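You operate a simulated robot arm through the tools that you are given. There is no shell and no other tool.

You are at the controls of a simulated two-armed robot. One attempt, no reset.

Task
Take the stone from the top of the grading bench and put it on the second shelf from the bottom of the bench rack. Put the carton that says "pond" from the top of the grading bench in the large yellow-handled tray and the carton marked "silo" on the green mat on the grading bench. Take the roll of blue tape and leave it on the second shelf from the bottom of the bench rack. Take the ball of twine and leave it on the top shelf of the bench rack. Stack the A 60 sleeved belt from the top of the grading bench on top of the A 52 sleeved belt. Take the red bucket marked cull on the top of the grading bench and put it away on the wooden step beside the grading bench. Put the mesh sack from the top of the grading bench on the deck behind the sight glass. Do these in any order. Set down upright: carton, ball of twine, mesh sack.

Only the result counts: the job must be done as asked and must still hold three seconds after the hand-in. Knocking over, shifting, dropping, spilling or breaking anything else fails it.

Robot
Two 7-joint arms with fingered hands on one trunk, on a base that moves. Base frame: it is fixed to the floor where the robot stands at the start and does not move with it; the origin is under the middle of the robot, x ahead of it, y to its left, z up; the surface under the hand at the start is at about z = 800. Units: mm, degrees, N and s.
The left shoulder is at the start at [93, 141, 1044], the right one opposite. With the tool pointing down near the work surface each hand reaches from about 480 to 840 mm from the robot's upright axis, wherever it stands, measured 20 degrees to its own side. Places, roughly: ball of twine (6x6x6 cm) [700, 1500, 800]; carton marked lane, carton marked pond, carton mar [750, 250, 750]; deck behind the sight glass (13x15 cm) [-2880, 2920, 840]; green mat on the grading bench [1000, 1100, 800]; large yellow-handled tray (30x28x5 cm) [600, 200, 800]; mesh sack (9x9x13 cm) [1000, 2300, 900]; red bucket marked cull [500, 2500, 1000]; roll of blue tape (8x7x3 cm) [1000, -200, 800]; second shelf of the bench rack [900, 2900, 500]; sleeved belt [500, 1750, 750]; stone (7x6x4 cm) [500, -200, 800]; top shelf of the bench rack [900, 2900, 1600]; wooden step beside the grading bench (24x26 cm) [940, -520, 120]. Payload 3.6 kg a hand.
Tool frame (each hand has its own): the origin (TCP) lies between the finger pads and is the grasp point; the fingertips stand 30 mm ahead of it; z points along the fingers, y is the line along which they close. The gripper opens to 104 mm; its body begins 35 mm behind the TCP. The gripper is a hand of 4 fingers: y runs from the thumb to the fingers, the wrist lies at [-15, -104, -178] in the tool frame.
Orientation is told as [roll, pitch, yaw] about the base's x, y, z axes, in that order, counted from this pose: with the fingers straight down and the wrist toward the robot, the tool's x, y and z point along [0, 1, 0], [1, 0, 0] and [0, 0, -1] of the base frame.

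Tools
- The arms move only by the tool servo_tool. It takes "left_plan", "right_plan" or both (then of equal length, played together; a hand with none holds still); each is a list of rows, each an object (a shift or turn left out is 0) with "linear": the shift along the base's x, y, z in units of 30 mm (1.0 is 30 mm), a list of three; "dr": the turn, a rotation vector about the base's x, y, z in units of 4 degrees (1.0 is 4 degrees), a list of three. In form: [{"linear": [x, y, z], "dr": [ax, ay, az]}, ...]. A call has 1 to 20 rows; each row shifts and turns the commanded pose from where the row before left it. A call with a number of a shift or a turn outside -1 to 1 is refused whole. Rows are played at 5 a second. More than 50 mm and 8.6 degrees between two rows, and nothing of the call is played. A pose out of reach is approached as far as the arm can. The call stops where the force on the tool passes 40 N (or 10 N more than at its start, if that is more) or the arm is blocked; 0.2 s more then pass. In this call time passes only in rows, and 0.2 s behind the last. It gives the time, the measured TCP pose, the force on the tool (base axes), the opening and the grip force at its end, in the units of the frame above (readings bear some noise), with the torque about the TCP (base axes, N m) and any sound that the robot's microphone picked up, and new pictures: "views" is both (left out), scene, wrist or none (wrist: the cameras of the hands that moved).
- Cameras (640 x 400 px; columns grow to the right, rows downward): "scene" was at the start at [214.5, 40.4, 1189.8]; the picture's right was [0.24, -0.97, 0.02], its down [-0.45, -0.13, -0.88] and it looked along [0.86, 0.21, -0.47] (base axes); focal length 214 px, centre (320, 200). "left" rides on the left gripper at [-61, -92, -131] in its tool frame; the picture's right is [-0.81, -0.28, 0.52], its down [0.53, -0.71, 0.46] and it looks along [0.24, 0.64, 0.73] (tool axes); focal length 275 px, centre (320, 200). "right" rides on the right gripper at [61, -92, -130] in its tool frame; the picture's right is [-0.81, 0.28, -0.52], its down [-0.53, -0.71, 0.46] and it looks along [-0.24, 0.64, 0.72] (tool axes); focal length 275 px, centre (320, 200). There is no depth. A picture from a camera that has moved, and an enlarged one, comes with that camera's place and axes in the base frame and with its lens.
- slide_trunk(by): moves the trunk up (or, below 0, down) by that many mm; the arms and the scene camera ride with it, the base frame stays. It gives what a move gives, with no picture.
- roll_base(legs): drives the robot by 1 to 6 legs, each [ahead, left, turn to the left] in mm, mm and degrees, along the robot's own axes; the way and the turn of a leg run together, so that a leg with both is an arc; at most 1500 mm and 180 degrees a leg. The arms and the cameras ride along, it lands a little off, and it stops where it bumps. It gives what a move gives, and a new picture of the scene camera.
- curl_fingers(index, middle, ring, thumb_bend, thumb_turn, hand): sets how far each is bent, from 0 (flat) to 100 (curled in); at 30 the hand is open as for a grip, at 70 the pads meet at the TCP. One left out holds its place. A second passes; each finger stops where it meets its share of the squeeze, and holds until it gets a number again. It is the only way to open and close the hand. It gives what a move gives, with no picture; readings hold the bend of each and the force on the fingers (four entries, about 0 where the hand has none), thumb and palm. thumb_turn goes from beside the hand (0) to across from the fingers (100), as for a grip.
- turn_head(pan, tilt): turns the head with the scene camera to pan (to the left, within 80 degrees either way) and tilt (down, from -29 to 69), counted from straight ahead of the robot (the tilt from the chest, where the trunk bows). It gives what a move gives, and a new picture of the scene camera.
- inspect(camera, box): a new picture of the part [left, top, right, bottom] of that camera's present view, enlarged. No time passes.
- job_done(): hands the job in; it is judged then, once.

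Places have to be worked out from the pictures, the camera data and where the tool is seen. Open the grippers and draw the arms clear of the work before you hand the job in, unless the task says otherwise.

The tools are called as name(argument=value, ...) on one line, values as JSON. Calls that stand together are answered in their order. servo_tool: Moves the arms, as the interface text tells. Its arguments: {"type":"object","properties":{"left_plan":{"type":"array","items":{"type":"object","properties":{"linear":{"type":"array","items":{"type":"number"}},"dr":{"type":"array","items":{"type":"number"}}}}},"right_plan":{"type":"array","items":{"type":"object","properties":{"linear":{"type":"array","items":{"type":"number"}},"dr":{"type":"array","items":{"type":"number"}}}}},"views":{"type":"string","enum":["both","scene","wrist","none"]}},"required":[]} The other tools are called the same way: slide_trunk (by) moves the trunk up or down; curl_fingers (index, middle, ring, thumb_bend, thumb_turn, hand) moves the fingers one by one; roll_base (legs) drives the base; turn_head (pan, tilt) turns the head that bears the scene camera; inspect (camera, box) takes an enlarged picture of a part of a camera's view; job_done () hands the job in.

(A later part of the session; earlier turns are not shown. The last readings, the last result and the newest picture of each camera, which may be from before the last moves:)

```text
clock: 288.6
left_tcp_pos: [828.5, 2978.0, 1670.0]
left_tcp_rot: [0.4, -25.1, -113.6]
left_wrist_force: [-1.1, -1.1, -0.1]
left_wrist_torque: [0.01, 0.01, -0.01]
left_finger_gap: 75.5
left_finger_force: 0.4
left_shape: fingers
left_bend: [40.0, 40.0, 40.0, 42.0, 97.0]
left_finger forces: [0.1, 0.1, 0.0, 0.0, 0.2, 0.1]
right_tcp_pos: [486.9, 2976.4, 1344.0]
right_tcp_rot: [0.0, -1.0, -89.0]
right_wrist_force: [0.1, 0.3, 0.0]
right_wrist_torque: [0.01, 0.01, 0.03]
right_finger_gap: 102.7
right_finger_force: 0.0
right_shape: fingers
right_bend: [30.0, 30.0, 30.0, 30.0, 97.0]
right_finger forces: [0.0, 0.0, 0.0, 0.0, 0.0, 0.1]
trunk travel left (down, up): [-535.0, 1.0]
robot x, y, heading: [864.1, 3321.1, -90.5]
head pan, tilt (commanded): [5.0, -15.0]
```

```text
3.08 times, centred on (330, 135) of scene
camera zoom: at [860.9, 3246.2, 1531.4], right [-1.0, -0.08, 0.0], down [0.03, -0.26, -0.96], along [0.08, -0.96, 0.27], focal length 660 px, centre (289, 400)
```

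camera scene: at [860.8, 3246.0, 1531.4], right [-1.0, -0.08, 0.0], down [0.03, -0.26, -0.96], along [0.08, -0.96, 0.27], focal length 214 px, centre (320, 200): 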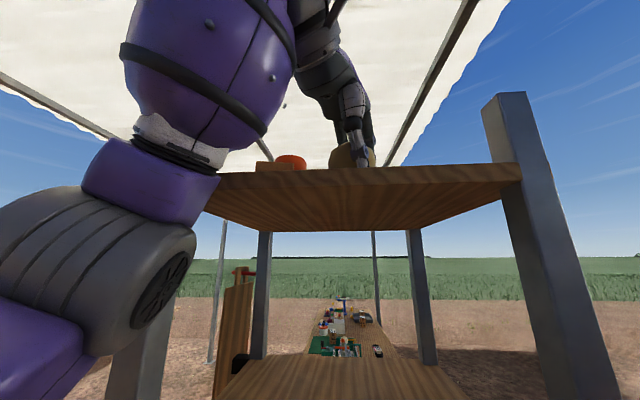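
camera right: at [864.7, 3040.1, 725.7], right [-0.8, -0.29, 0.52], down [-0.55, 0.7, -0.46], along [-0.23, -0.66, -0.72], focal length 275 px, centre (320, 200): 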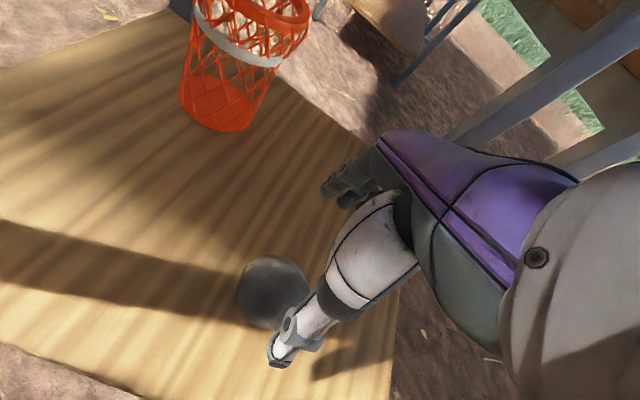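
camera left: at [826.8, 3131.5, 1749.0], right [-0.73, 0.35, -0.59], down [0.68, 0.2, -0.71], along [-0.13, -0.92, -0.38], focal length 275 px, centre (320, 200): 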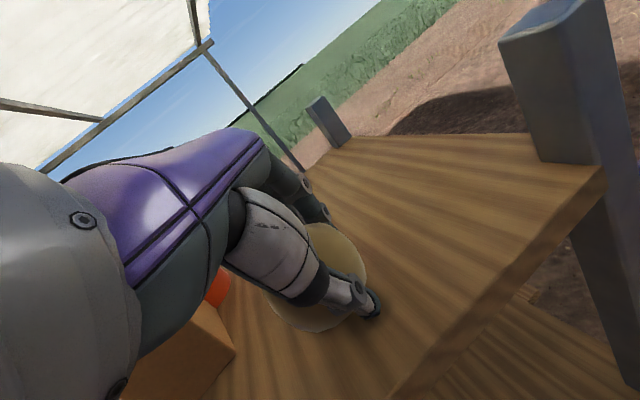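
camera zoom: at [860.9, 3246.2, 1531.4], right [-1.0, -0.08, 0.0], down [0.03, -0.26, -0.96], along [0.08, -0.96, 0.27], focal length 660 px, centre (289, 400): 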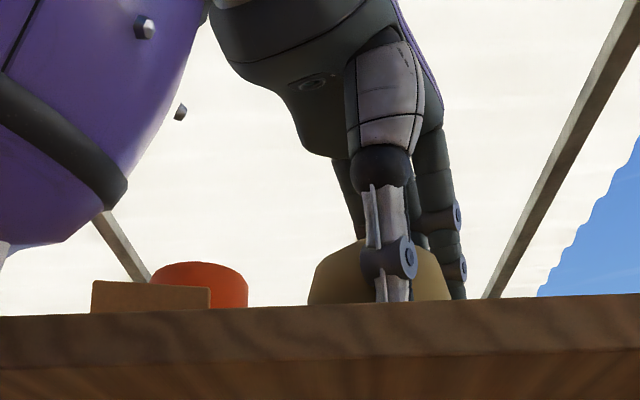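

The ball stands free. I raise the hand 40 mm and then withdraw by rolling the base straight back.

servo_tool(left_plan=[{"linear": [0.03, 0.08, 0.4]}, {"linear": [0.03, 0.08, 0.5]}, {"linear": [0.03, 0.08, 0.5]}], views="both")

inspect(camera="left", box=[200, 150, 480, 380])

```text
clock: 289.4
left_tcp_pos: [838.3, 2976.7, 1709.7]
left_tcp_rot: [0.0, -24.9, -113.4]
left_wrist_force: [-0.2, 0.8, -0.5]
left_wrist_torque: [-0.01, -0.03, 0.04]
left_finger_gap: 75.6
left_finger_force: 0.0
left_shape: fingers
left_bend: [40.0, 40.0, 40.0, 42.0, 97.0]
left_finger forces: [0.0, 0.0, 0.0, 0.1, 0.1, 0.1]
right_tcp_pos: [492.7, 2968.6, 1344.2]
right_tcp_rot: [-0.2, -0.7, -89.0]
right_wrist_force: [0.1, -0.7, 0.2]
right_wrist_torque: [-0.04, -0.01, 0.01]
right_finger_gap: 102.9
right_finger_force: 0.0
right_shape: fingers
right_bend: [30.0, 30.0, 30.0, 30.0, 97.0]
right_finger forces: [0.1, 0.0, 0.1, 0.0, 0.0, 0.1]
trunk travel left (down, up): [-535.0, 1.0]
robot x, y, heading: [858.0, 3322.6, -90.1]
head pan, tilt (commanded): [5.0, -15.0]
camera scene: at [867.6, 3238.2, 1531.0], right [-1.0, -0.08, 0.0], down [0.02, -0.26, -0.97], along [0.08, -0.96, 0.26], focal length 214 px, centre (320, 200)
camera left: at [838.0, 3128.4, 1789.9], right [-0.73, 0.35, -0.59], down [0.67, 0.21, -0.71], along [-0.13, -0.91, -0.39], focal length 275 px, centre (320, 200)
```

scene: 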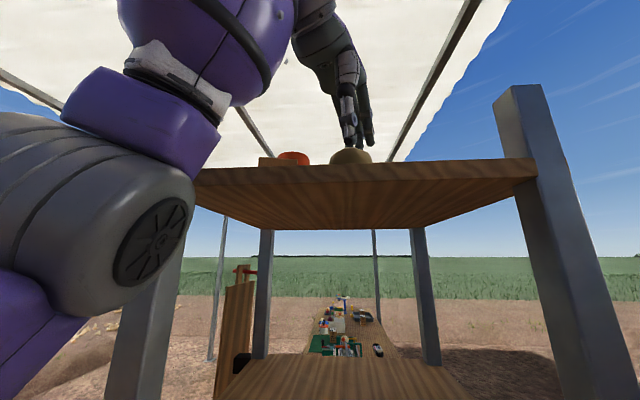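
left: 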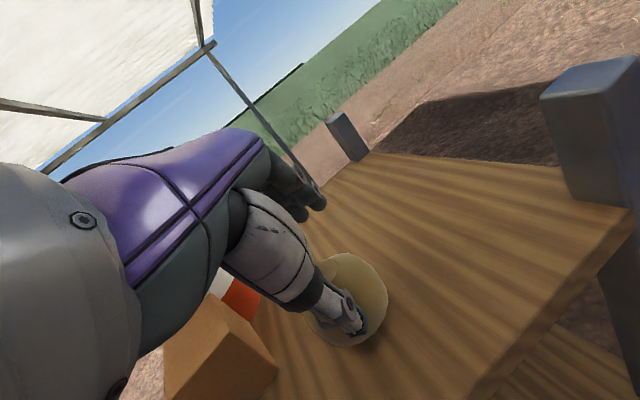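

```text
1.74 times, centred on (340, 265) of left
camera zoom: at [838.0, 3128.4, 1789.9], right [-0.73, 0.35, -0.59], down [0.67, 0.21, -0.71], along [-0.13, -0.91, -0.39], focal length 479 px, centre (285, 87)
```

zoom: 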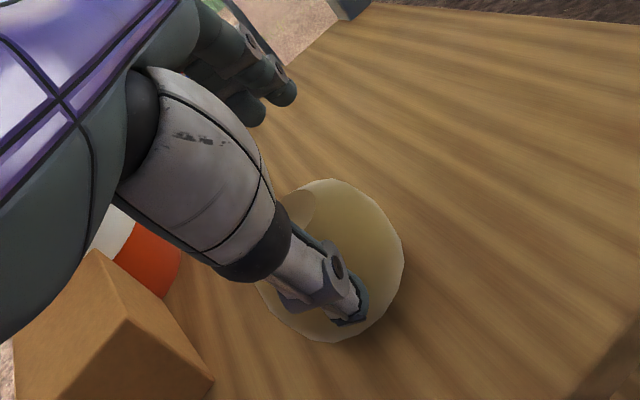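

The ball stands upright with its hole on top, and the body is back in place. I tip the fingers up slightly for more clearance over the ball, then roll back 260 mm.

servo_tool(left_plan=[{"linear": [0, 0.05, 0.1], "dr": [-0.82, 0.35, 0]}, {"linear": [0, 0.05, 0.1], "dr": [-0.82, 0.35, 0]}], views="none")

roll_base(legs=[[-260, 0, 0]])

inspect(camera="left", box=[0, 0, 640, 400])

```text
clock: 290.0
left_tcp_pos: [839.1, 2978.3, 1716.7]
left_tcp_rot: [0.1, -32.1, -113.1]
left_wrist_force: [-0.1, -0.2, -0.6]
left_wrist_torque: [-0.01, -0.02, -0.01]
left_finger_gap: 75.7
left_finger_force: 0.1
left_shape: fingers
left_bend: [40.0, 40.0, 40.0, 42.0, 97.0]
left_finger forces: [0.2, 0.0, 0.0, 0.1, 0.0, 0.1]
right_tcp_pos: [492.5, 2968.0, 1343.7]
right_tcp_rot: [-0.2, -0.7, -89.1]
right_wrist_force: [-0.8, 0.5, 0.7]
right_wrist_torque: [-0.01, 0.01, -0.02]
right_finger_gap: 102.9
right_finger_force: 0.0
right_shape: fingers
right_bend: [30.0, 30.0, 30.0, 30.0, 97.0]
right_finger forces: [0.0, 0.0, 0.0, 0.0, 0.1, 0.1]
trunk travel left (down, up): [-535.0, 1.0]
robot x, y, heading: [858.9, 3322.6, -90.3]
head pan, tilt (commanded): [5.0, -15.0]
```

```text
clock: 291.8
left_tcp_pos: [841.2, 3233.9, 1714.3]
left_tcp_rot: [0.1, -32.0, -113.2]
left_wrist_force: [-0.3, 0.2, -0.6]
left_wrist_torque: [-0.01, 0.02, 0.01]
left_finger_gap: 75.5
left_finger_force: 0.0
left_shape: fingers
left_bend: [40.0, 40.0, 40.0, 42.0, 97.0]
left_finger forces: [0.0, 0.0, 0.0, 0.1, 0.0, 0.0]
right_tcp_pos: [494.3, 3225.3, 1342.6]
right_tcp_rot: [-0.2, -0.5, -89.0]
right_wrist_force: [0.1, -0.2, -0.1]
right_wrist_torque: [0.0, 0.01, -0.04]
right_finger_gap: 102.8
right_finger_force: 0.0
right_shape: fingers
right_bend: [30.0, 30.0, 30.0, 30.0, 97.0]
right_finger forces: [0.1, 0.1, 0.0, 0.0, 0.0, 0.1]
trunk travel left (down, up): [-535.0, 1.0]
robot x, y, heading: [867.1, 3581.0, -90.5]
head pan, tilt (commanded): [5.0, -15.0]
camera scene: at [869.9, 3494.1, 1530.7], right [-1.0, -0.08, 0.0], down [0.02, -0.26, -0.97], along [0.08, -0.96, 0.26], focal length 214 px, centre (320, 200)
```

scene: 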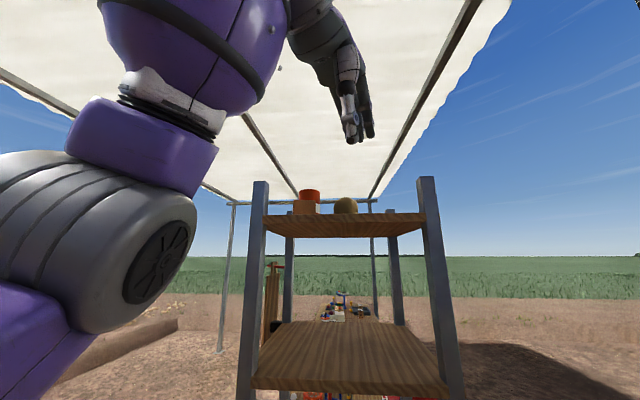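

```text
1.00 times, centred on (320, 200) of left (not enlarged: the box is as wide or as high as the picture)
camera zoom: at [843.2, 3394.9, 1777.6], right [-0.76, 0.28, -0.58], down [0.63, 0.13, -0.76], along [-0.14, -0.95, -0.27], focal length 275 px, centre (320, 200)
```

zoom: 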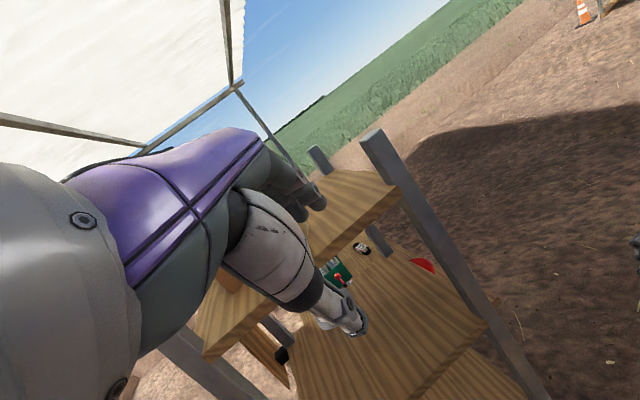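

Twine is on the top shelf, standing. Now I bring the left arm down along the reverse path: first left, then down with the hand un-tilted.

servo_tool(left_plan=[{"linear": [0.9, 0, -0.1]}, {"linear": [0.95, 0, -0.1]}, {"linear": [0.95, 0, -0.1]}, {"linear": [0.95, 0, -0.1]}, {"linear": [0.95, 0, -0.1]}, {"linear": [0.95, 0, -0.1]}, {"linear": [0.95, 0, -0.1]}, {"linear": [0.5, -0.2, -0.9]}, {"linear": [0, -0.3, -0.9]}, {"linear": [0, -0.3, -0.9]}, {"linear": [0, -0.3, -0.9]}, {"linear": [0, -0.3, -0.9]}, {"linear": [0, -0.3, -0.9]}, {"linear": [0, -0.3, -0.9]}], views="scene")

```text
clock: 294.8
left_tcp_pos: [1055.2, 3175.4, 1505.7]
left_tcp_rot: [0.0, -31.9, -113.3]
left_wrist_force: [-0.7, -0.2, -0.7]
left_wrist_torque: [-0.03, -0.01, 0.01]
left_finger_gap: 75.6
left_finger_force: 0.0
left_shape: fingers
left_bend: [40.0, 40.0, 40.0, 42.0, 97.0]
left_finger forces: [0.0, 0.1, 0.1, 0.1, 0.0, 0.0]
right_tcp_pos: [495.3, 3226.5, 1343.2]
right_tcp_rot: [-0.3, -0.6, -89.0]
right_wrist_force: [0.9, 0.1, -0.2]
right_wrist_torque: [0.03, -0.01, -0.02]
right_finger_gap: 103.1
right_finger_force: 0.1
right_shape: fingers
right_bend: [30.0, 30.0, 30.0, 30.0, 97.0]
right_finger forces: [0.0, 0.1, 0.0, 0.0, 0.1, 0.0]
trunk travel left (down, up): [-535.0, 1.0]
robot x, y, heading: [862.3, 3578.3, -90.3]
head pan, tilt (commanded): [5.0, -15.0]
camera scene: at [870.4, 3494.8, 1530.8], right [-1.0, -0.08, 0.0], down [0.02, -0.26, -0.97], along [0.08, -0.96, 0.26], focal length 214 px, centre (320, 200)
```

scene: 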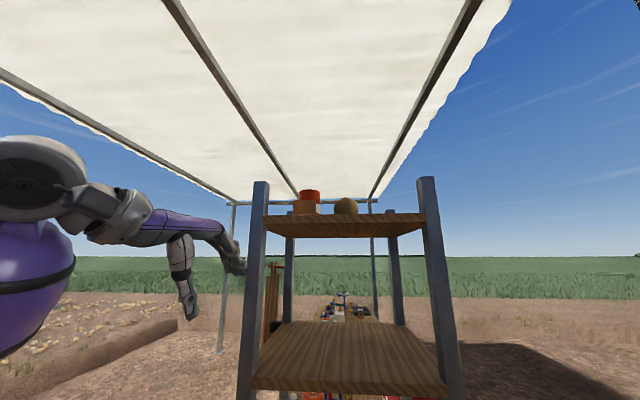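

Good. I back off 150 mm, un-tilt the left hand while lowering it, open it, and return the trunk to its normal height.

roll_base(legs=[[-150, 0, 0]])

servo_tool(left_plan=[{"linear": [0, -0.3, -0.6], "dr": [0.82, -0.35, 0]}, {"linear": [0, -0.3, -0.6], "dr": [0.82, -0.35, 0]}, {"linear": [0, -0.3, -0.6], "dr": [0.82, -0.35, 0]}, {"linear": [0, -0.3, -0.6], "dr": [0.82, -0.35, 0]}, {"linear": [0, -0.3, -0.6], "dr": [0.82, -0.35, 0]}, {"linear": [0, -0.3, -0.6], "dr": [0.82, -0.35, 0]}, {"linear": [0, -0.2, -0.6], "dr": [0.82, -0.35, 0]}, {"linear": [0, 0, -0.6], "dr": [0.82, -0.35, 0]}, {"linear": [0, 0, -0.6], "dr": [0.82, -0.35, 0]}], views="none")

slide_trunk(by=-260)

curl_fingers(hand="left", index=30, middle=30, ring=30, thumb_bend=30)

```text
clock: 296.2
left_tcp_pos: [1055.7, 3322.5, 1505.7]
left_tcp_rot: [0.0, -31.8, -113.2]
left_wrist_force: [-0.3, 0.6, -0.8]
left_wrist_torque: [0.0, -0.01, 0.0]
left_finger_gap: 75.7
left_finger_force: 0.1
left_shape: fingers
left_bend: [40.0, 40.0, 40.0, 42.0, 97.0]
left_finger forces: [0.0, 0.0, 0.0, 0.0, 0.0, 0.0]
right_tcp_pos: [495.9, 3373.0, 1342.1]
right_tcp_rot: [-0.1, -0.7, -89.1]
right_wrist_force: [-0.1, -0.1, -0.2]
right_wrist_torque: [0.04, 0.01, -0.01]
right_finger_gap: 102.9
right_finger_force: 0.1
right_shape: fingers
right_bend: [30.0, 30.0, 30.0, 30.0, 97.0]
right_finger forces: [0.0, 0.0, 0.0, 0.0, 0.1, 0.1]
trunk travel left (down, up): [-535.0, 1.0]
robot x, y, heading: [865.9, 3726.2, -90.4]
head pan, tilt (commanded): [5.0, -15.0]
camera scene: at [870.9, 3642.0, 1530.7], right [-1.0, -0.08, 0.0], down [0.02, -0.26, -0.97], along [0.08, -0.96, 0.26], focal length 214 px, centre (320, 200)
```

scene: 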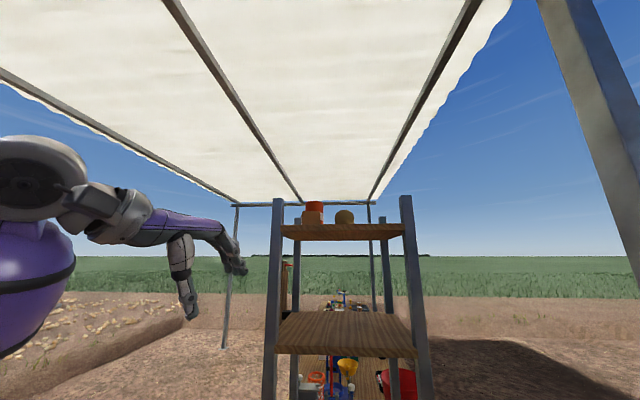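

```text
clock: 298.2
left_tcp_pos: [1055.0, 3262.7, 1341.6]
left_tcp_rot: [-0.1, 0.4, -113.3]
left_wrist_force: [0.8, 0.6, 0.2]
left_wrist_torque: [-0.01, -0.03, -0.01]
left_finger_gap: 75.5
left_finger_force: 0.2
left_shape: fingers
left_bend: [40.0, 40.0, 40.0, 42.0, 97.0]
left_finger forces: [0.0, 0.1, 0.0, 0.0, 0.0, 0.1]
right_tcp_pos: [496.3, 3373.6, 1342.8]
right_tcp_rot: [-0.2, -0.6, -89.0]
right_wrist_force: [0.9, 0.4, -0.6]
right_wrist_torque: [0.05, 0.01, 0.03]
right_finger_gap: 102.8
right_finger_force: 0.1
right_shape: fingers
right_bend: [30.0, 30.0, 30.0, 30.0, 97.0]
right_finger forces: [0.1, 0.0, 0.0, 0.0, 0.0, 0.1]
trunk travel left (down, up): [-535.0, 1.0]
robot x, y, heading: [866.7, 3724.2, -90.5]
head pan, tilt (commanded): [5.0, -15.0]
```

```text
clock: 300.9
left_tcp_pos: [1056.0, 3263.6, 1084.0]
left_tcp_rot: [-0.1, 0.0, -113.2]
left_wrist_force: [-0.2, 0.1, 0.7]
left_wrist_torque: [0.03, -0.02, 0.01]
left_finger_gap: 75.5
left_finger_force: 0.0
left_shape: fingers
left_bend: [40.0, 40.0, 40.0, 42.0, 97.0]
left_finger forces: [0.0, 0.1, 0.1, 0.1, 0.0, 0.0]
right_tcp_pos: [496.1, 3374.1, 1085.1]
right_tcp_rot: [-0.2, -0.7, -88.9]
right_wrist_force: [-0.1, 0.5, -0.4]
right_wrist_torque: [-0.01, 0.01, 0.0]
right_finger_gap: 102.9
right_finger_force: 0.0
right_shape: fingers
right_bend: [30.0, 30.0, 30.0, 30.0, 97.0]
right_finger forces: [0.0, 0.0, 0.0, 0.0, 0.0, 0.0]
trunk travel left (down, up): [-275.0, 261.0]
robot x, y, heading: [864.1, 3724.4, -90.4]
head pan, tilt (commanded): [5.0, -15.0]
```

```text
clock: 301.9
left_tcp_pos: [1055.5, 3263.1, 1083.5]
left_tcp_rot: [-0.1, 0.2, -113.2]
left_wrist_force: [-0.2, 0.2, 0.3]
left_wrist_torque: [0.02, 0.01, -0.02]
left_finger_gap: 102.8
left_finger_force: 0.0
left_shape: fingers
left_bend: [30.0, 30.0, 30.0, 30.0, 97.0]
left_finger forces: [0.0, 0.0, 0.0, 0.1, 0.0, 0.0]
right_tcp_pos: [496.1, 3373.9, 1083.6]
right_tcp_rot: [-0.2, -0.5, -89.0]
right_wrist_force: [0.4, 1.0, -0.8]
right_wrist_torque: [-0.02, 0.0, 0.02]
right_finger_gap: 102.8
right_finger_force: 0.1
right_shape: fingers
right_bend: [30.0, 30.0, 30.0, 30.0, 97.0]
right_finger forces: [0.0, 0.0, 0.0, 0.1, 0.0, 0.1]
trunk travel left (down, up): [-275.0, 261.0]
robot x, y, heading: [863.2, 3729.0, -90.3]
head pan, tilt (commanded): [5.0, -15.0]
```

Four items are done. I drive back round the pole to the front of the bench: turn to heading 0, sidestep left a little, back up, then go right to y≈2100.

roll_base(legs=[[-60, 0, 0], [0, 0, 90.3], [0, 40, 0], [-650, 0, 0], [-620, 0, 0], [0, -900, 0]])

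roll_base(legs=[[0, -800, 0]])

turn_head(pan=5, tilt=22)

```text
clock: 321.4
left_tcp_pos: [37.6, 3150.9, 1083.0]
left_tcp_rot: [-0.1, 0.3, -25.0]
left_wrist_force: [0.5, 0.4, -1.1]
left_wrist_torque: [0.0, -0.03, 0.04]
left_finger_gap: 102.8
left_finger_force: 0.0
left_shape: fingers
left_bend: [30.0, 30.0, 30.0, 30.0, 97.0]
left_finger forces: [0.0, 0.1, 0.1, 0.1, 0.1, 0.0]
right_tcp_pos: [-92.6, 2596.3, 1082.6]
right_tcp_rot: [-0.2, -0.6, -0.9]
right_wrist_force: [1.1, -0.4, 0.1]
right_wrist_torque: [0.0, 0.01, 0.0]
right_finger_gap: 102.8
right_finger_force: 0.1
right_shape: fingers
right_bend: [30.0, 30.0, 30.0, 30.0, 97.0]
right_finger forces: [0.1, 0.1, 0.0, 0.1, 0.0, 0.0]
trunk travel left (down, up): [-275.0, 261.0]
robot x, y, heading: [-432.4, 2971.8, -2.5]
head pan, tilt (commanded): [5.0, -15.0]
camera scene: at [-228.4, 2973.7, 1257.7], right [0.05, -1.0, 0.0], down [0.26, 0.01, -0.97], along [0.96, 0.05, 0.26], focal length 214 px, centre (320, 200)
```

scene: 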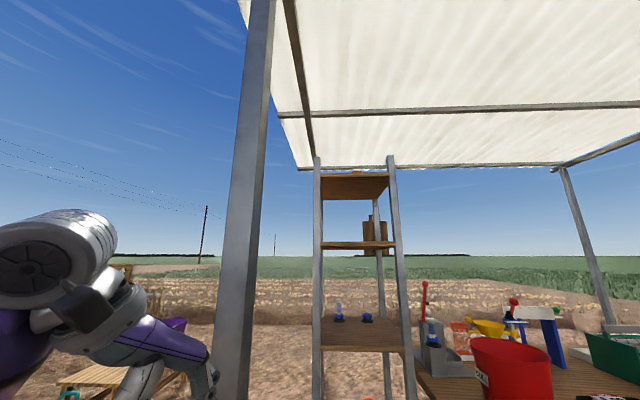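

```text
clock: 328.7
left_tcp_pos: [8.1, 2372.9, 1083.2]
left_tcp_rot: [0.0, 0.2, -24.4]
left_wrist_force: [-0.5, -0.1, 0.1]
left_wrist_torque: [0.0, 0.0, -0.01]
left_finger_gap: 102.7
left_finger_force: 0.1
left_shape: fingers
left_bend: [30.0, 30.0, 30.0, 30.0, 97.0]
left_finger forces: [0.1, 0.1, 0.0, 0.0, 0.0, 0.0]
right_tcp_pos: [-113.2, 1813.3, 1082.5]
right_tcp_rot: [-0.3, -0.6, -0.3]
right_wrist_force: [0.3, -0.1, 0.1]
right_wrist_torque: [0.01, 0.02, 0.03]
right_finger_gap: 103.0
right_finger_force: 0.0
right_shape: fingers
right_bend: [30.0, 30.0, 30.0, 30.0, 97.0]
right_finger forces: [0.0, 0.0, 0.0, 0.0, 0.0, 0.0]
trunk travel left (down, up): [-275.0, 261.0]
robot x, y, heading: [-458.6, 2189.9, -1.5]
head pan, tilt (commanded): [5.0, -15.0]
camera scene: at [-254.6, 2191.1, 1257.7], right [0.06, -1.0, 0.0], down [0.26, 0.02, -0.97], along [0.96, 0.06, 0.26], focal length 214 px, centre (320, 200)
```

scene: 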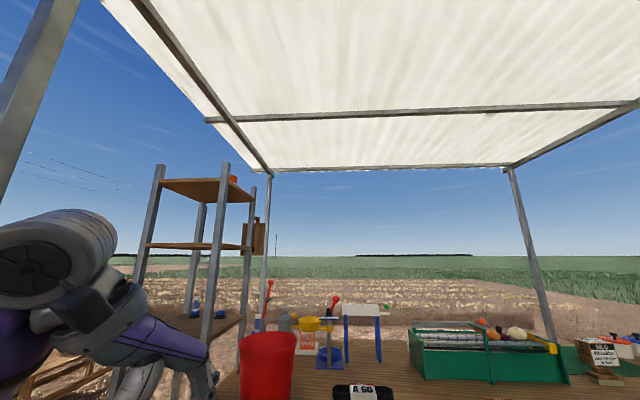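

```text
clock: 329.7
left_tcp_pos: [8.1, 2372.4, 1083.3]
left_tcp_rot: [-0.1, 0.1, -24.5]
left_wrist_force: [0.7, -0.4, -0.1]
left_wrist_torque: [-0.04, -0.01, -0.04]
left_finger_gap: 102.9
left_finger_force: 0.1
left_shape: fingers
left_bend: [30.0, 30.0, 30.0, 30.0, 97.0]
left_finger forces: [0.1, 0.0, 0.1, 0.0, 0.0, 0.1]
right_tcp_pos: [-114.0, 1814.3, 1083.4]
right_tcp_rot: [-0.2, -0.6, -0.2]
right_wrist_force: [-0.2, -0.4, -1.0]
right_wrist_torque: [-0.01, 0.0, 0.01]
right_finger_gap: 103.0
right_finger_force: 0.1
right_shape: fingers
right_bend: [30.0, 30.0, 30.0, 30.0, 97.0]
right_finger forces: [0.0, 0.0, 0.0, 0.0, 0.0, 0.1]
trunk travel left (down, up): [-275.0, 261.0]
robot x, y, heading: [-457.8, 2188.7, -1.5]
head pan, tilt (commanded): [5.0, 22.0]
camera scene: at [-242.3, 2192.0, 1199.8], right [0.06, -1.0, 0.0], down [-0.37, -0.02, -0.93], along [0.93, 0.06, -0.37], focal length 214 px, centre (320, 200)
```

scene: 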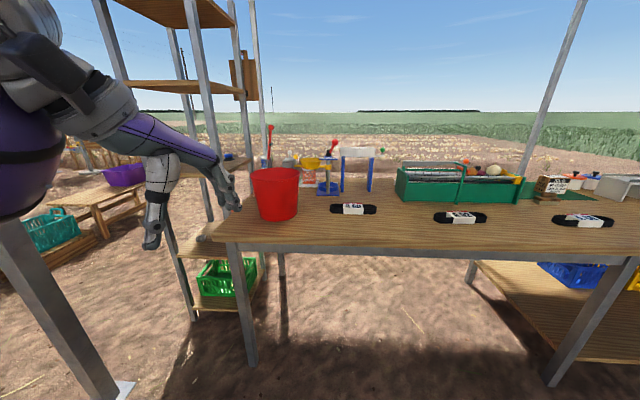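

Back in front of the bench. The bucket stands where my left hand would pass, so I raise the left hand first and then drive in to pick the A 60 belt with the right hand.

servo_tool(left_plan=[{"linear": [-0.2, -0.3, 0.9], "dr": [0, 0, 0.6]}, {"linear": [-0.2, -0.3, 0.9], "dr": [0, 0, 0.6]}, {"linear": [-0.2, -0.3, 0.9], "dr": [0, 0, 0.6]}, {"linear": [-0.2, -0.3, 0.9], "dr": [0, 0, 0.6]}], views="none")

roll_base(legs=[[0, 0, 1.5], [560, 0, 0]])

turn_head(pan=0, tilt=38)

```text
clock: 330.7
left_tcp_pos: [-15.7, 2336.2, 1190.4]
left_tcp_rot: [0.0, 0.2, -14.8]
left_wrist_force: [-0.4, 0.4, 0.4]
left_wrist_torque: [0.0, 0.01, 0.0]
left_finger_gap: 102.7
left_finger_force: 0.0
left_shape: fingers
left_bend: [30.0, 30.0, 30.0, 30.0, 97.0]
left_finger forces: [0.0, 0.0, 0.0, 0.1, 0.1, 0.0]
right_tcp_pos: [-112.2, 1813.9, 1082.8]
right_tcp_rot: [-0.2, -0.6, -0.1]
right_wrist_force: [1.4, 0.0, 0.4]
right_wrist_torque: [0.0, 0.06, -0.01]
right_finger_gap: 102.7
right_finger_force: 0.0
right_shape: fingers
right_bend: [30.0, 30.0, 30.0, 30.0, 97.0]
right_finger forces: [0.1, 0.0, 0.0, 0.0, 0.0, 0.0]
trunk travel left (down, up): [-275.0, 261.0]
robot x, y, heading: [-458.4, 2193.2, -1.7]
head pan, tilt (commanded): [5.0, 22.0]
```

```text
clock: 334.2
left_tcp_pos: [534.5, 2348.2, 1190.3]
left_tcp_rot: [-0.1, 0.2, -13.3]
left_wrist_force: [0.7, 0.2, 0.3]
left_wrist_torque: [-0.02, 0.01, -0.05]
left_finger_gap: 103.0
left_finger_force: 0.1
left_shape: fingers
left_bend: [30.0, 30.0, 30.0, 30.0, 97.0]
left_finger forces: [0.0, 0.0, 0.0, 0.0, 0.0, 0.0]
right_tcp_pos: [449.3, 1824.0, 1083.1]
right_tcp_rot: [-0.2, -0.4, 1.3]
right_wrist_force: [0.9, -0.8, 0.1]
right_wrist_torque: [0.01, 0.02, -0.02]
right_finger_gap: 102.9
right_finger_force: 0.1
right_shape: fingers
right_bend: [30.0, 30.0, 30.0, 30.0, 97.0]
right_finger forces: [0.0, 0.0, 0.1, 0.0, 0.0, 0.1]
trunk travel left (down, up): [-275.0, 261.0]
robot x, y, heading: [95.3, 2194.0, -0.2]
head pan, tilt (commanded): [5.0, 22.0]
camera scene: at [310.6, 2197.3, 1199.7], right [0.09, -1.0, 0.0], down [-0.37, -0.03, -0.93], along [0.92, 0.08, -0.37], focal length 214 px, centre (320, 200)
```

scene: 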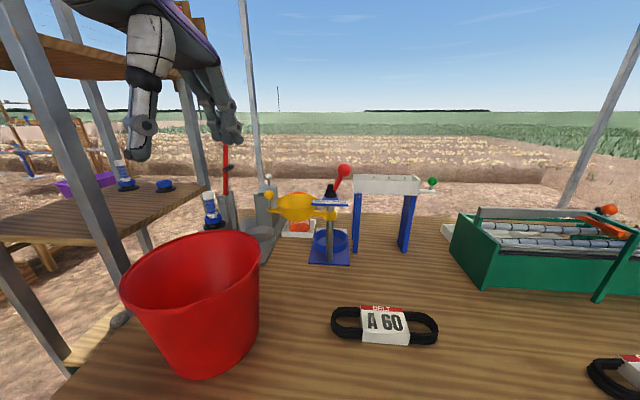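

```text
clock: 335.0
left_tcp_pos: [532.8, 2348.2, 1190.1]
left_tcp_rot: [0.0, 0.1, -13.3]
left_wrist_force: [-0.2, -0.2, -0.4]
left_wrist_torque: [-0.02, 0.0, 0.03]
left_finger_gap: 102.7
left_finger_force: 0.0
left_shape: fingers
left_bend: [30.0, 30.0, 30.0, 30.0, 97.0]
left_finger forces: [0.0, 0.0, 0.0, 0.0, 0.0, 0.0]
right_tcp_pos: [448.5, 1822.1, 1083.3]
right_tcp_rot: [-0.2, -0.5, 1.3]
right_wrist_force: [1.3, 0.0, -0.2]
right_wrist_torque: [0.0, -0.01, 0.03]
right_finger_gap: 102.8
right_finger_force: 0.1
right_shape: fingers
right_bend: [30.0, 30.0, 30.0, 30.0, 97.0]
right_finger forces: [0.0, 0.1, 0.0, 0.0, 0.0, 0.0]
trunk travel left (down, up): [-275.0, 261.0]
robot x, y, heading: [96.8, 2190.7, 0.0]
head pan, tilt (commanded): [0.0, 38.0]
camera scene: at [304.1, 2189.2, 1174.7], right [0.0, -1.0, 0.0], down [-0.62, 0.0, -0.79], along [0.79, 0.0, -0.62], focal length 214 px, centre (320, 200)
```

scene: 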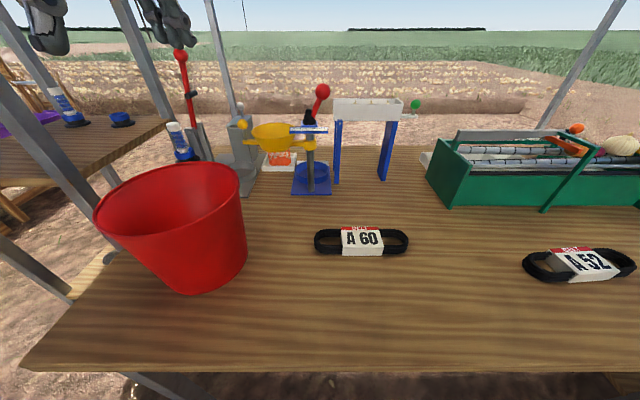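

I zoom in on the belts, the bucket and the things behind (looking for the mesh sack near [1000,2300]).

inspect(camera="scene", box=[160, 60, 440, 220])

inspect(camera="scene", box=[290, 200, 430, 280])

inspect(camera="scene", box=[80, 140, 260, 300])

inspect(camera="left", box=[0, 0, 640, 400])

```text
2.29 times, centred on (300, 140) of scene
camera zoom: at [304.1, 2189.2, 1174.7], right [0.0, -1.0, 0.0], down [-0.62, 0.0, -0.79], along [0.79, 0.0, -0.62], focal length 490 px, centre (366, 337)
```

zoom: 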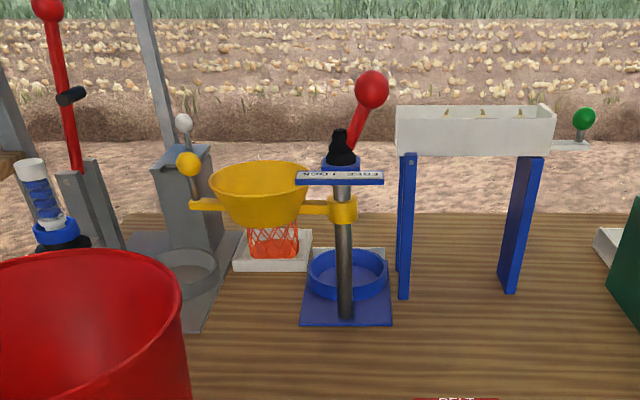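

```text
4.57 times, centred on (360, 240) of scene
camera zoom: at [304.1, 2189.2, 1174.7], right [0.0, -1.0, 0.0], down [-0.62, 0.0, -0.79], along [0.79, 0.0, -0.62], focal length 980 px, centre (137, 17)
```

zoom: 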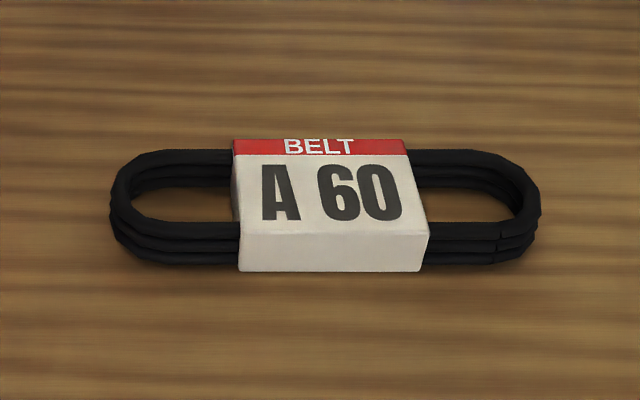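

```text
2.50 times, centred on (170, 220) of scene
camera zoom: at [304.1, 2189.2, 1174.7], right [0.0, -1.0, 0.0], down [-0.62, 0.0, -0.79], along [0.79, 0.0, -0.62], focal length 536 px, centre (695, 150)
```

zoom: 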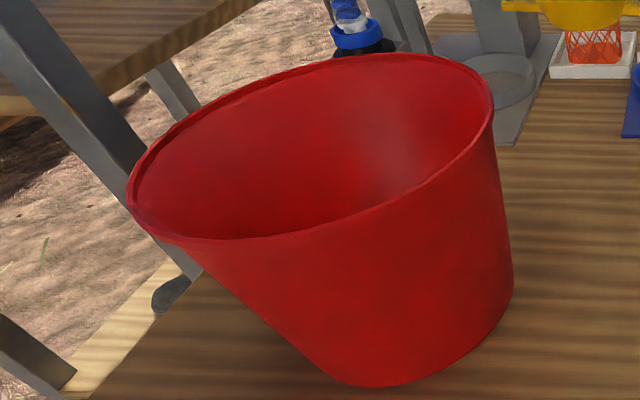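

```text
1.00 times, centred on (320, 200) of left (not enlarged: the box is as wide or as high as the picture)
camera zoom: at [430.4, 2311.4, 1321.3], right [-0.46, -0.73, -0.52], down [-0.57, 0.68, -0.45], along [0.68, 0.09, -0.73], focal length 275 px, centre (320, 200)
```

zoom: 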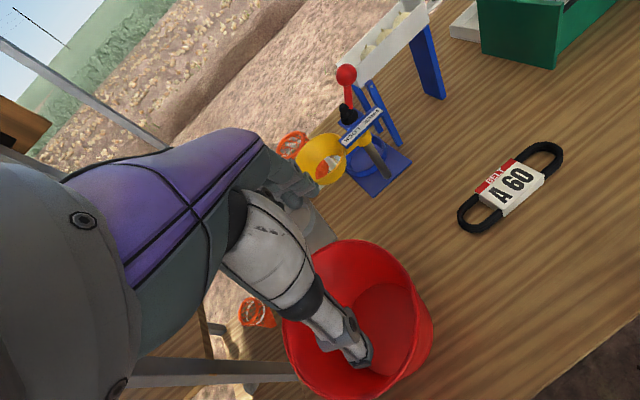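

A 60: sleeve spans x 590–647, y 2058–2142, about 27 mm high, lying along y. I bring the right hand above it.

servo_tool(right_plan=[{"linear": [0.5, 0.9, 0]}, {"linear": [0.5, 0.9, 0]}, {"linear": [0.55, 0.9, -0.2]}, {"linear": [0.55, 0.95, -0.3]}, {"linear": [0.6, 0.95, -0.5]}, {"linear": [0.6, 0.95, -0.6]}, {"linear": [0.6, 0.95, -0.7]}, {"linear": [0.6, 0.95, -0.7]}, {"linear": [0.6, 0.95, -0.7]}, {"linear": [0.6, 0.9, -0.7]}], views="both")

```text
clock: 337.2
left_tcp_pos: [533.8, 2349.1, 1189.3]
left_tcp_rot: [-0.2, 0.2, -13.3]
left_wrist_force: [1.0, -1.0, -0.6]
left_wrist_torque: [-0.01, 0.03, 0.01]
left_finger_gap: 103.0
left_finger_force: 0.1
left_shape: fingers
left_bend: [30.0, 30.0, 30.0, 30.0, 97.0]
left_finger forces: [0.0, 0.1, 0.1, 0.0, 0.0, 0.0]
right_tcp_pos: [622.8, 2103.0, 950.7]
right_tcp_rot: [-0.2, -0.6, 1.3]
right_wrist_force: [0.6, 0.2, 1.7]
right_wrist_torque: [0.04, 0.01, 0.02]
right_finger_gap: 102.6
right_finger_force: 0.1
right_shape: fingers
right_bend: [30.0, 30.0, 30.0, 30.0, 97.0]
right_finger forces: [0.1, 0.0, 0.0, 0.1, 0.1, 0.0]
trunk travel left (down, up): [-275.0, 261.0]
robot x, y, heading: [93.0, 2190.5, -0.2]
head pan, tilt (commanded): [0.0, 38.0]
camera scene: at [305.0, 2189.4, 1174.4], right [0.0, -1.0, 0.0], down [-0.62, 0.0, -0.79], along [0.79, 0.0, -0.62], focal length 214 px, centre (320, 200)
camera right: at [528.6, 2162.5, 1080.7], right [0.29, -0.8, 0.52], down [-0.7, -0.55, -0.46], along [0.66, -0.23, -0.72], focal length 275 px, centre (320, 200)
```

scene: 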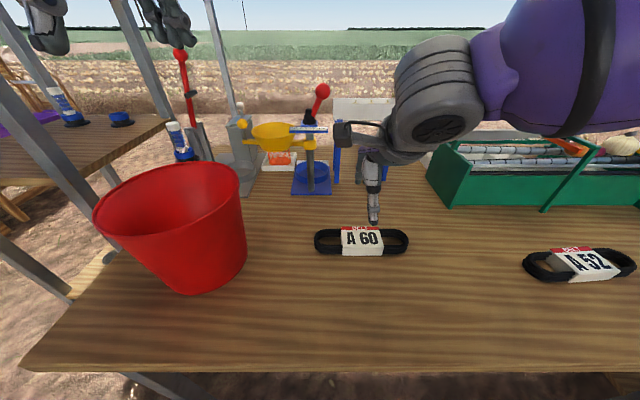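
right: 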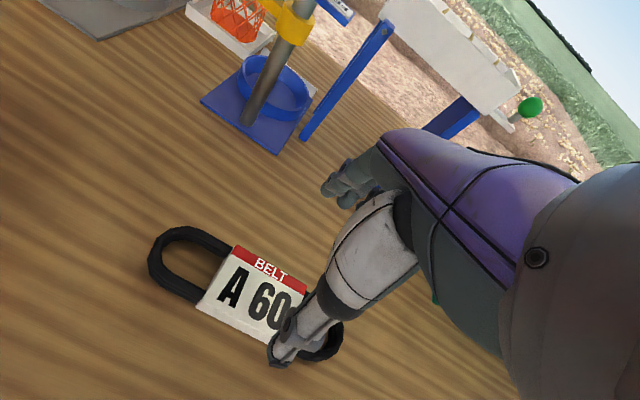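

Positions agree (sleeve centre [619,2100]). I descend to z≈832.

servo_tool(right_plan=[{"linear": [-0.1, -0.1, -0.9]}, {"linear": [0, 0, -0.9]}, {"linear": [0, 0, -0.9]}, {"linear": [0, 0, -0.8]}, {"linear": [0, 0, -0.45]}], views="wrist")

```text
clock: 338.4
left_tcp_pos: [532.9, 2348.8, 1190.4]
left_tcp_rot: [-0.2, 0.2, -13.3]
left_wrist_force: [-0.6, -0.2, 0.7]
left_wrist_torque: [0.0, 0.0, -0.03]
left_finger_gap: 102.6
left_finger_force: 0.1
left_shape: fingers
left_bend: [30.0, 30.0, 30.0, 30.0, 97.0]
left_finger forces: [0.1, 0.1, 0.0, 0.1, 0.0, 0.0]
right_tcp_pos: [616.3, 2099.5, 833.2]
right_tcp_rot: [-0.3, -0.7, 1.4]
right_wrist_force: [-0.7, 0.0, -0.6]
right_wrist_torque: [-0.03, 0.04, 0.01]
right_finger_gap: 102.7
right_finger_force: 0.0
right_shape: fingers
right_bend: [30.0, 30.0, 30.0, 30.0, 97.0]
right_finger forces: [0.0, 0.0, 0.0, 0.0, 0.1, 0.1]
trunk travel left (down, up): [-275.0, 261.0]
robot x, y, heading: [94.3, 2190.4, 0.3]
head pan, tilt (commanded): [0.0, 38.0]
camera right: at [521.7, 2158.9, 962.8], right [0.29, -0.8, 0.52], down [-0.7, -0.55, -0.46], along [0.66, -0.23, -0.72], focal length 275 px, centre (320, 200)
```

right: 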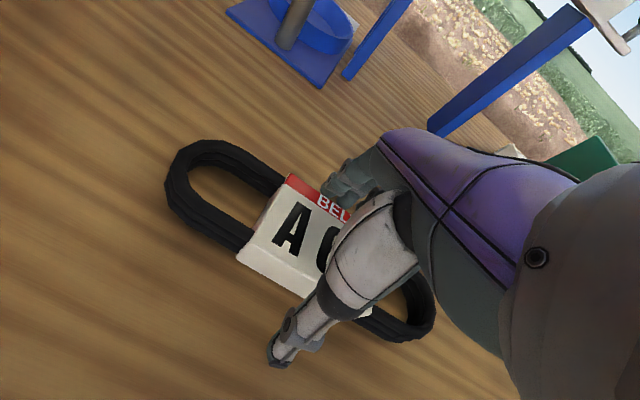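

Fingers and thumb straddle the sleeve. Close the right hand.

curl_fingers(hand="right", index=72, middle=72, ring=72, thumb_bend=72)

servo_tool(right_plan=[{"linear": [0, 0, 0.3]}, {"linear": [0, 0, 0.6]}, {"linear": [0, 0, 0.8]}], views="both")

```text
clock: 339.4
left_tcp_pos: [532.8, 2350.2, 1191.5]
left_tcp_rot: [-0.1, 0.1, -13.4]
left_wrist_force: [-0.3, 0.4, 0.9]
left_wrist_torque: [0.0, 0.02, 0.02]
left_finger_gap: 102.8
left_finger_force: 0.0
left_shape: fingers
left_bend: [30.0, 30.0, 30.0, 30.0, 97.0]
left_finger forces: [0.0, 0.0, 0.0, 0.1, 0.1, 0.0]
right_tcp_pos: [616.0, 2099.6, 832.8]
right_tcp_rot: [-0.3, -0.8, 1.3]
right_wrist_force: [5.3, 0.2, 9.6]
right_wrist_torque: [-0.09, -0.46, 0.08]
right_finger_gap: 56.4
right_finger_force: 23.5
right_shape: fingers
right_bend: [50.0, 53.0, 56.0, 49.0, 94.0]
right_finger forces: [8.4, 12.0, 7.3, 0.0, 19.8, 0.0]
trunk travel left (down, up): [-275.0, 261.0]
robot x, y, heading: [92.8, 2189.9, 0.2]
head pan, tilt (commanded): [0.0, 38.0]
```

```text
clock: 340.2
left_tcp_pos: [532.9, 2349.5, 1188.6]
left_tcp_rot: [-0.1, 0.2, -13.4]
left_wrist_force: [-0.7, 0.4, -0.1]
left_wrist_torque: [0.01, 0.02, 0.02]
left_finger_gap: 102.9
left_finger_force: 0.1
left_shape: fingers
left_bend: [30.0, 30.0, 30.0, 30.0, 97.0]
left_finger forces: [0.0, 0.0, 0.1, 0.0, 0.1, 0.0]
right_tcp_pos: [614.0, 2099.9, 883.5]
right_tcp_rot: [-0.2, -0.5, 1.4]
right_wrist_force: [0.3, 1.0, -1.4]
right_wrist_torque: [0.0, -0.02, -0.02]
right_finger_gap: 56.7
right_finger_force: 19.2
right_shape: fingers
right_bend: [51.0, 54.0, 57.0, 49.0, 94.0]
right_finger forces: [7.4, 6.2, 6.5, 0.0, 20.3, 0.1]
trunk travel left (down, up): [-275.0, 261.0]
robot x, y, heading: [92.9, 2191.5, -0.0]
head pan, tilt (commanded): [0.0, 38.0]
camera scene: at [303.9, 2189.3, 1174.6], right [0.0, -1.0, 0.0], down [-0.62, 0.0, -0.79], along [0.79, 0.0, -0.62], focal length 214 px, centre (320, 200)
camera right: at [521.7, 2159.2, 1012.6], right [0.29, -0.8, 0.52], down [-0.7, -0.55, -0.46], along [0.66, -0.23, -0.72], focal length 275 px, centre (320, 200)
```

scene: 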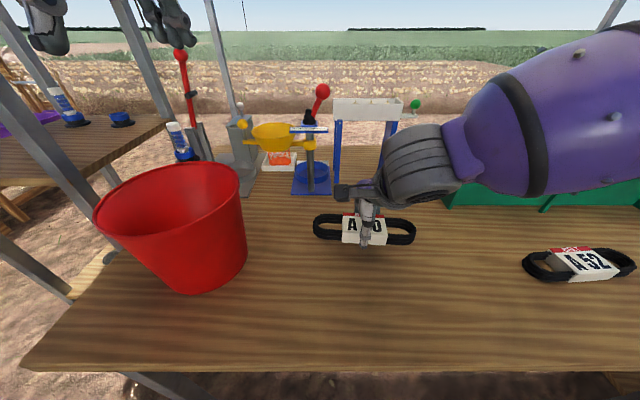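
right: 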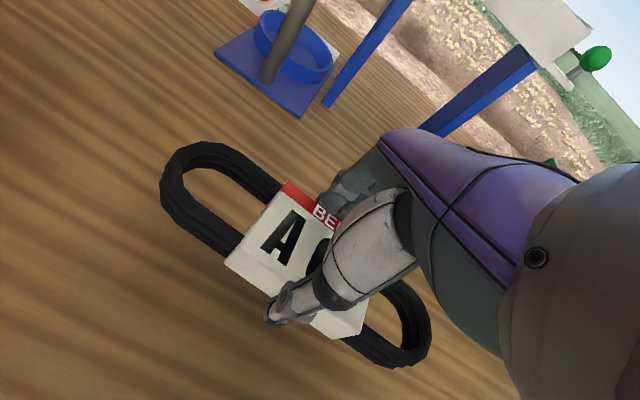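

A 60 is in the hand. I raise it and roll the base 430 mm to the right, to stand before A 52.

servo_tool(right_plan=[{"linear": [-0.2, 0, 0.9]}, {"linear": [-0.2, 0, 0.9]}, {"linear": [-0.2, 0, 0.9]}, {"linear": [-0.2, 0, 0.9]}, {"linear": [-0.2, 0, 0.9]}], views="none")

roll_base(legs=[[0, -420, 0]])

turn_head(pan=-5, tilt=45)

inspect(camera="right", box=[0, 0, 640, 400])

```text
clock: 341.4
left_tcp_pos: [533.3, 2349.0, 1190.3]
left_tcp_rot: [-0.1, 0.3, -13.3]
left_wrist_force: [0.2, 0.3, 0.8]
left_wrist_torque: [0.0, 0.04, -0.06]
left_finger_gap: 102.7
left_finger_force: 0.0
left_shape: fingers
left_bend: [30.0, 30.0, 30.0, 30.0, 97.0]
left_finger forces: [0.0, 0.0, 0.0, 0.0, 0.0, 0.1]
right_tcp_pos: [585.9, 2099.2, 1020.4]
right_tcp_rot: [-0.3, -0.6, 1.4]
right_wrist_force: [-0.3, 0.4, -2.1]
right_wrist_torque: [0.01, -0.01, 0.01]
right_finger_gap: 56.4
right_finger_force: 19.7
right_shape: fingers
right_bend: [51.0, 54.0, 57.0, 49.0, 94.0]
right_finger forces: [7.5, 6.1, 6.3, 0.1, 20.4, 0.0]
trunk travel left (down, up): [-275.0, 261.0]
robot x, y, heading: [91.8, 2190.6, 0.2]
head pan, tilt (commanded): [0.0, 38.0]
```

```text
clock: 345.6
left_tcp_pos: [532.7, 1939.5, 1189.9]
left_tcp_rot: [0.0, 0.2, -12.9]
left_wrist_force: [-0.1, 0.8, 0.4]
left_wrist_torque: [0.01, -0.01, -0.01]
left_finger_gap: 102.6
left_finger_force: 0.1
left_shape: fingers
left_bend: [30.0, 30.0, 30.0, 30.0, 97.0]
left_finger forces: [0.0, 0.1, 0.0, 0.0, 0.1, 0.0]
right_tcp_pos: [588.4, 1690.1, 1019.7]
right_tcp_rot: [-0.1, -0.6, 1.6]
right_wrist_force: [-0.4, -0.7, -2.2]
right_wrist_torque: [0.0, 0.03, 0.0]
right_finger_gap: 56.5
right_finger_force: 20.2
right_shape: fingers
right_bend: [51.0, 54.0, 57.0, 49.0, 94.0]
right_finger forces: [7.4, 6.1, 6.2, 0.0, 20.3, 0.0]
trunk travel left (down, up): [-275.0, 261.0]
robot x, y, heading: [95.2, 1775.6, 0.2]
head pan, tilt (commanded): [0.0, 38.0]
camera scene: at [305.2, 1778.2, 1174.6], right [0.01, -1.0, 0.0], down [-0.62, 0.0, -0.79], along [0.79, 0.0, -0.62], focal length 214 px, centre (320, 200)
```

scene: 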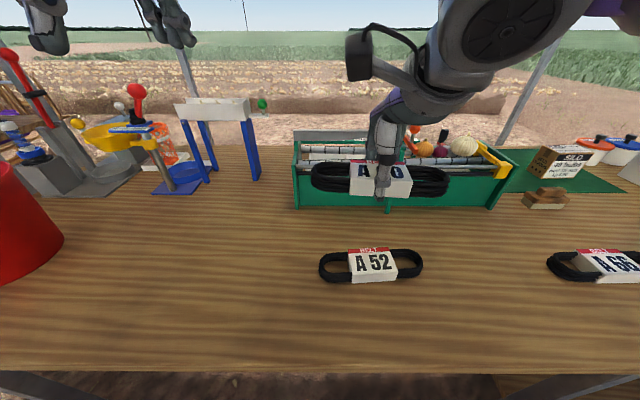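

```text
clock: 346.3
left_tcp_pos: [532.1, 1939.4, 1190.7]
left_tcp_rot: [-0.1, 0.2, -12.9]
left_wrist_force: [0.2, 0.2, -0.1]
left_wrist_torque: [-0.04, 0.01, 0.01]
left_finger_gap: 102.5
left_finger_force: 0.0
left_shape: fingers
left_bend: [30.0, 30.0, 30.0, 30.0, 97.0]
left_finger forces: [0.0, 0.0, 0.0, 0.1, 0.0, 0.0]
right_tcp_pos: [589.0, 1689.6, 1019.7]
right_tcp_rot: [-0.1, -0.5, 1.8]
right_wrist_force: [0.4, -0.3, -1.2]
right_wrist_torque: [0.01, -0.04, -0.02]
right_finger_gap: 56.5
right_finger_force: 19.7
right_shape: fingers
right_bend: [51.0, 54.0, 57.0, 49.0, 94.0]
right_finger forces: [7.4, 6.2, 6.2, 0.0, 20.3, 0.0]
trunk travel left (down, up): [-275.0, 261.0]
robot x, y, heading: [95.3, 1781.5, 0.4]
head pan, tilt (commanded): [-5.0, 45.0]
camera scene: at [299.9, 1771.3, 1164.4], right [-0.08, -1.0, 0.0], down [-0.7, 0.06, -0.71], along [0.7, -0.06, -0.71], focal length 214 px, centre (320, 200)
```

scene: 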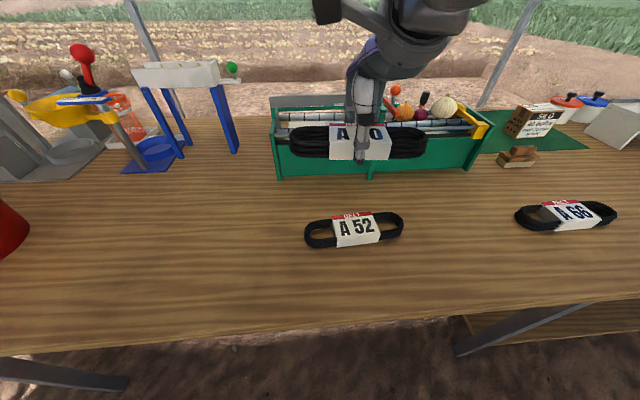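

```text
1.00 times, centred on (320, 200) of right (not enlarged: the box is as wide or as high as the picture)
camera zoom: at [494.2, 1749.1, 1149.6], right [0.29, -0.8, 0.52], down [-0.69, -0.56, -0.46], along [0.66, -0.23, -0.72], focal length 275 px, centre (320, 200)
```

zoom: 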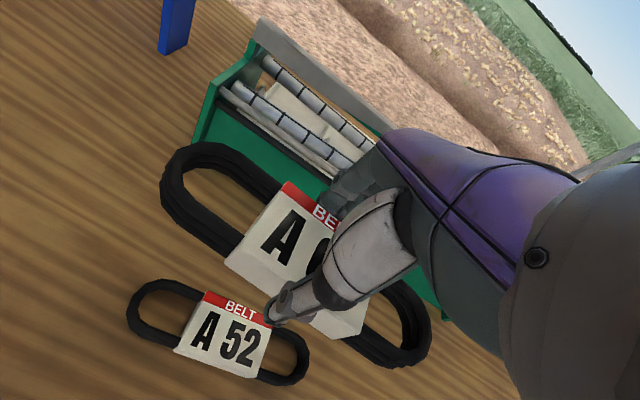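

Zoom on A 52 to fix its position and yaw for the stacking.

inspect(camera="scene", box=[290, 190, 420, 270])

inspect(camera="right", box=[110, 260, 330, 398])

```text
4.92 times, centred on (355, 230) of scene
camera zoom: at [299.9, 1771.3, 1164.4], right [-0.08, -1.0, 0.0], down [-0.7, 0.06, -0.71], along [0.7, -0.06, -0.71], focal length 1056 px, centre (148, 52)
```

zoom: 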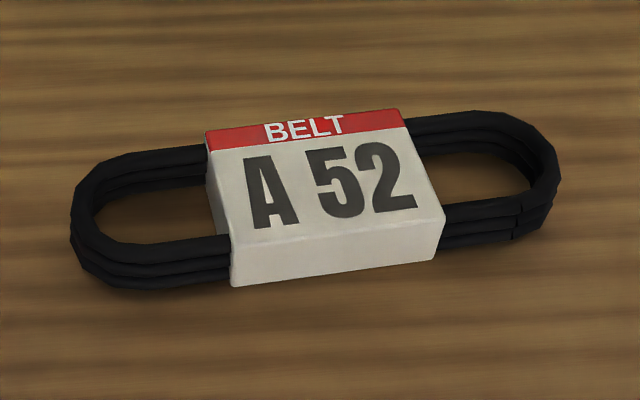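

```text
2.90 times, centred on (220, 329) of right
camera zoom: at [494.2, 1749.1, 1149.6], right [0.29, -0.8, 0.52], down [-0.69, -0.56, -0.46], along [0.66, -0.23, -0.72], focal length 798 px, centre (610, -174)
```

zoom: 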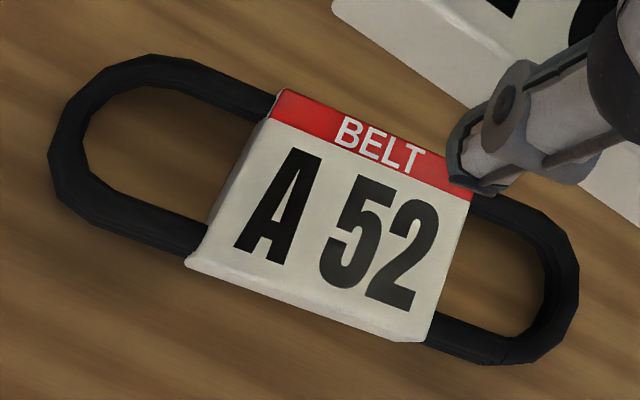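

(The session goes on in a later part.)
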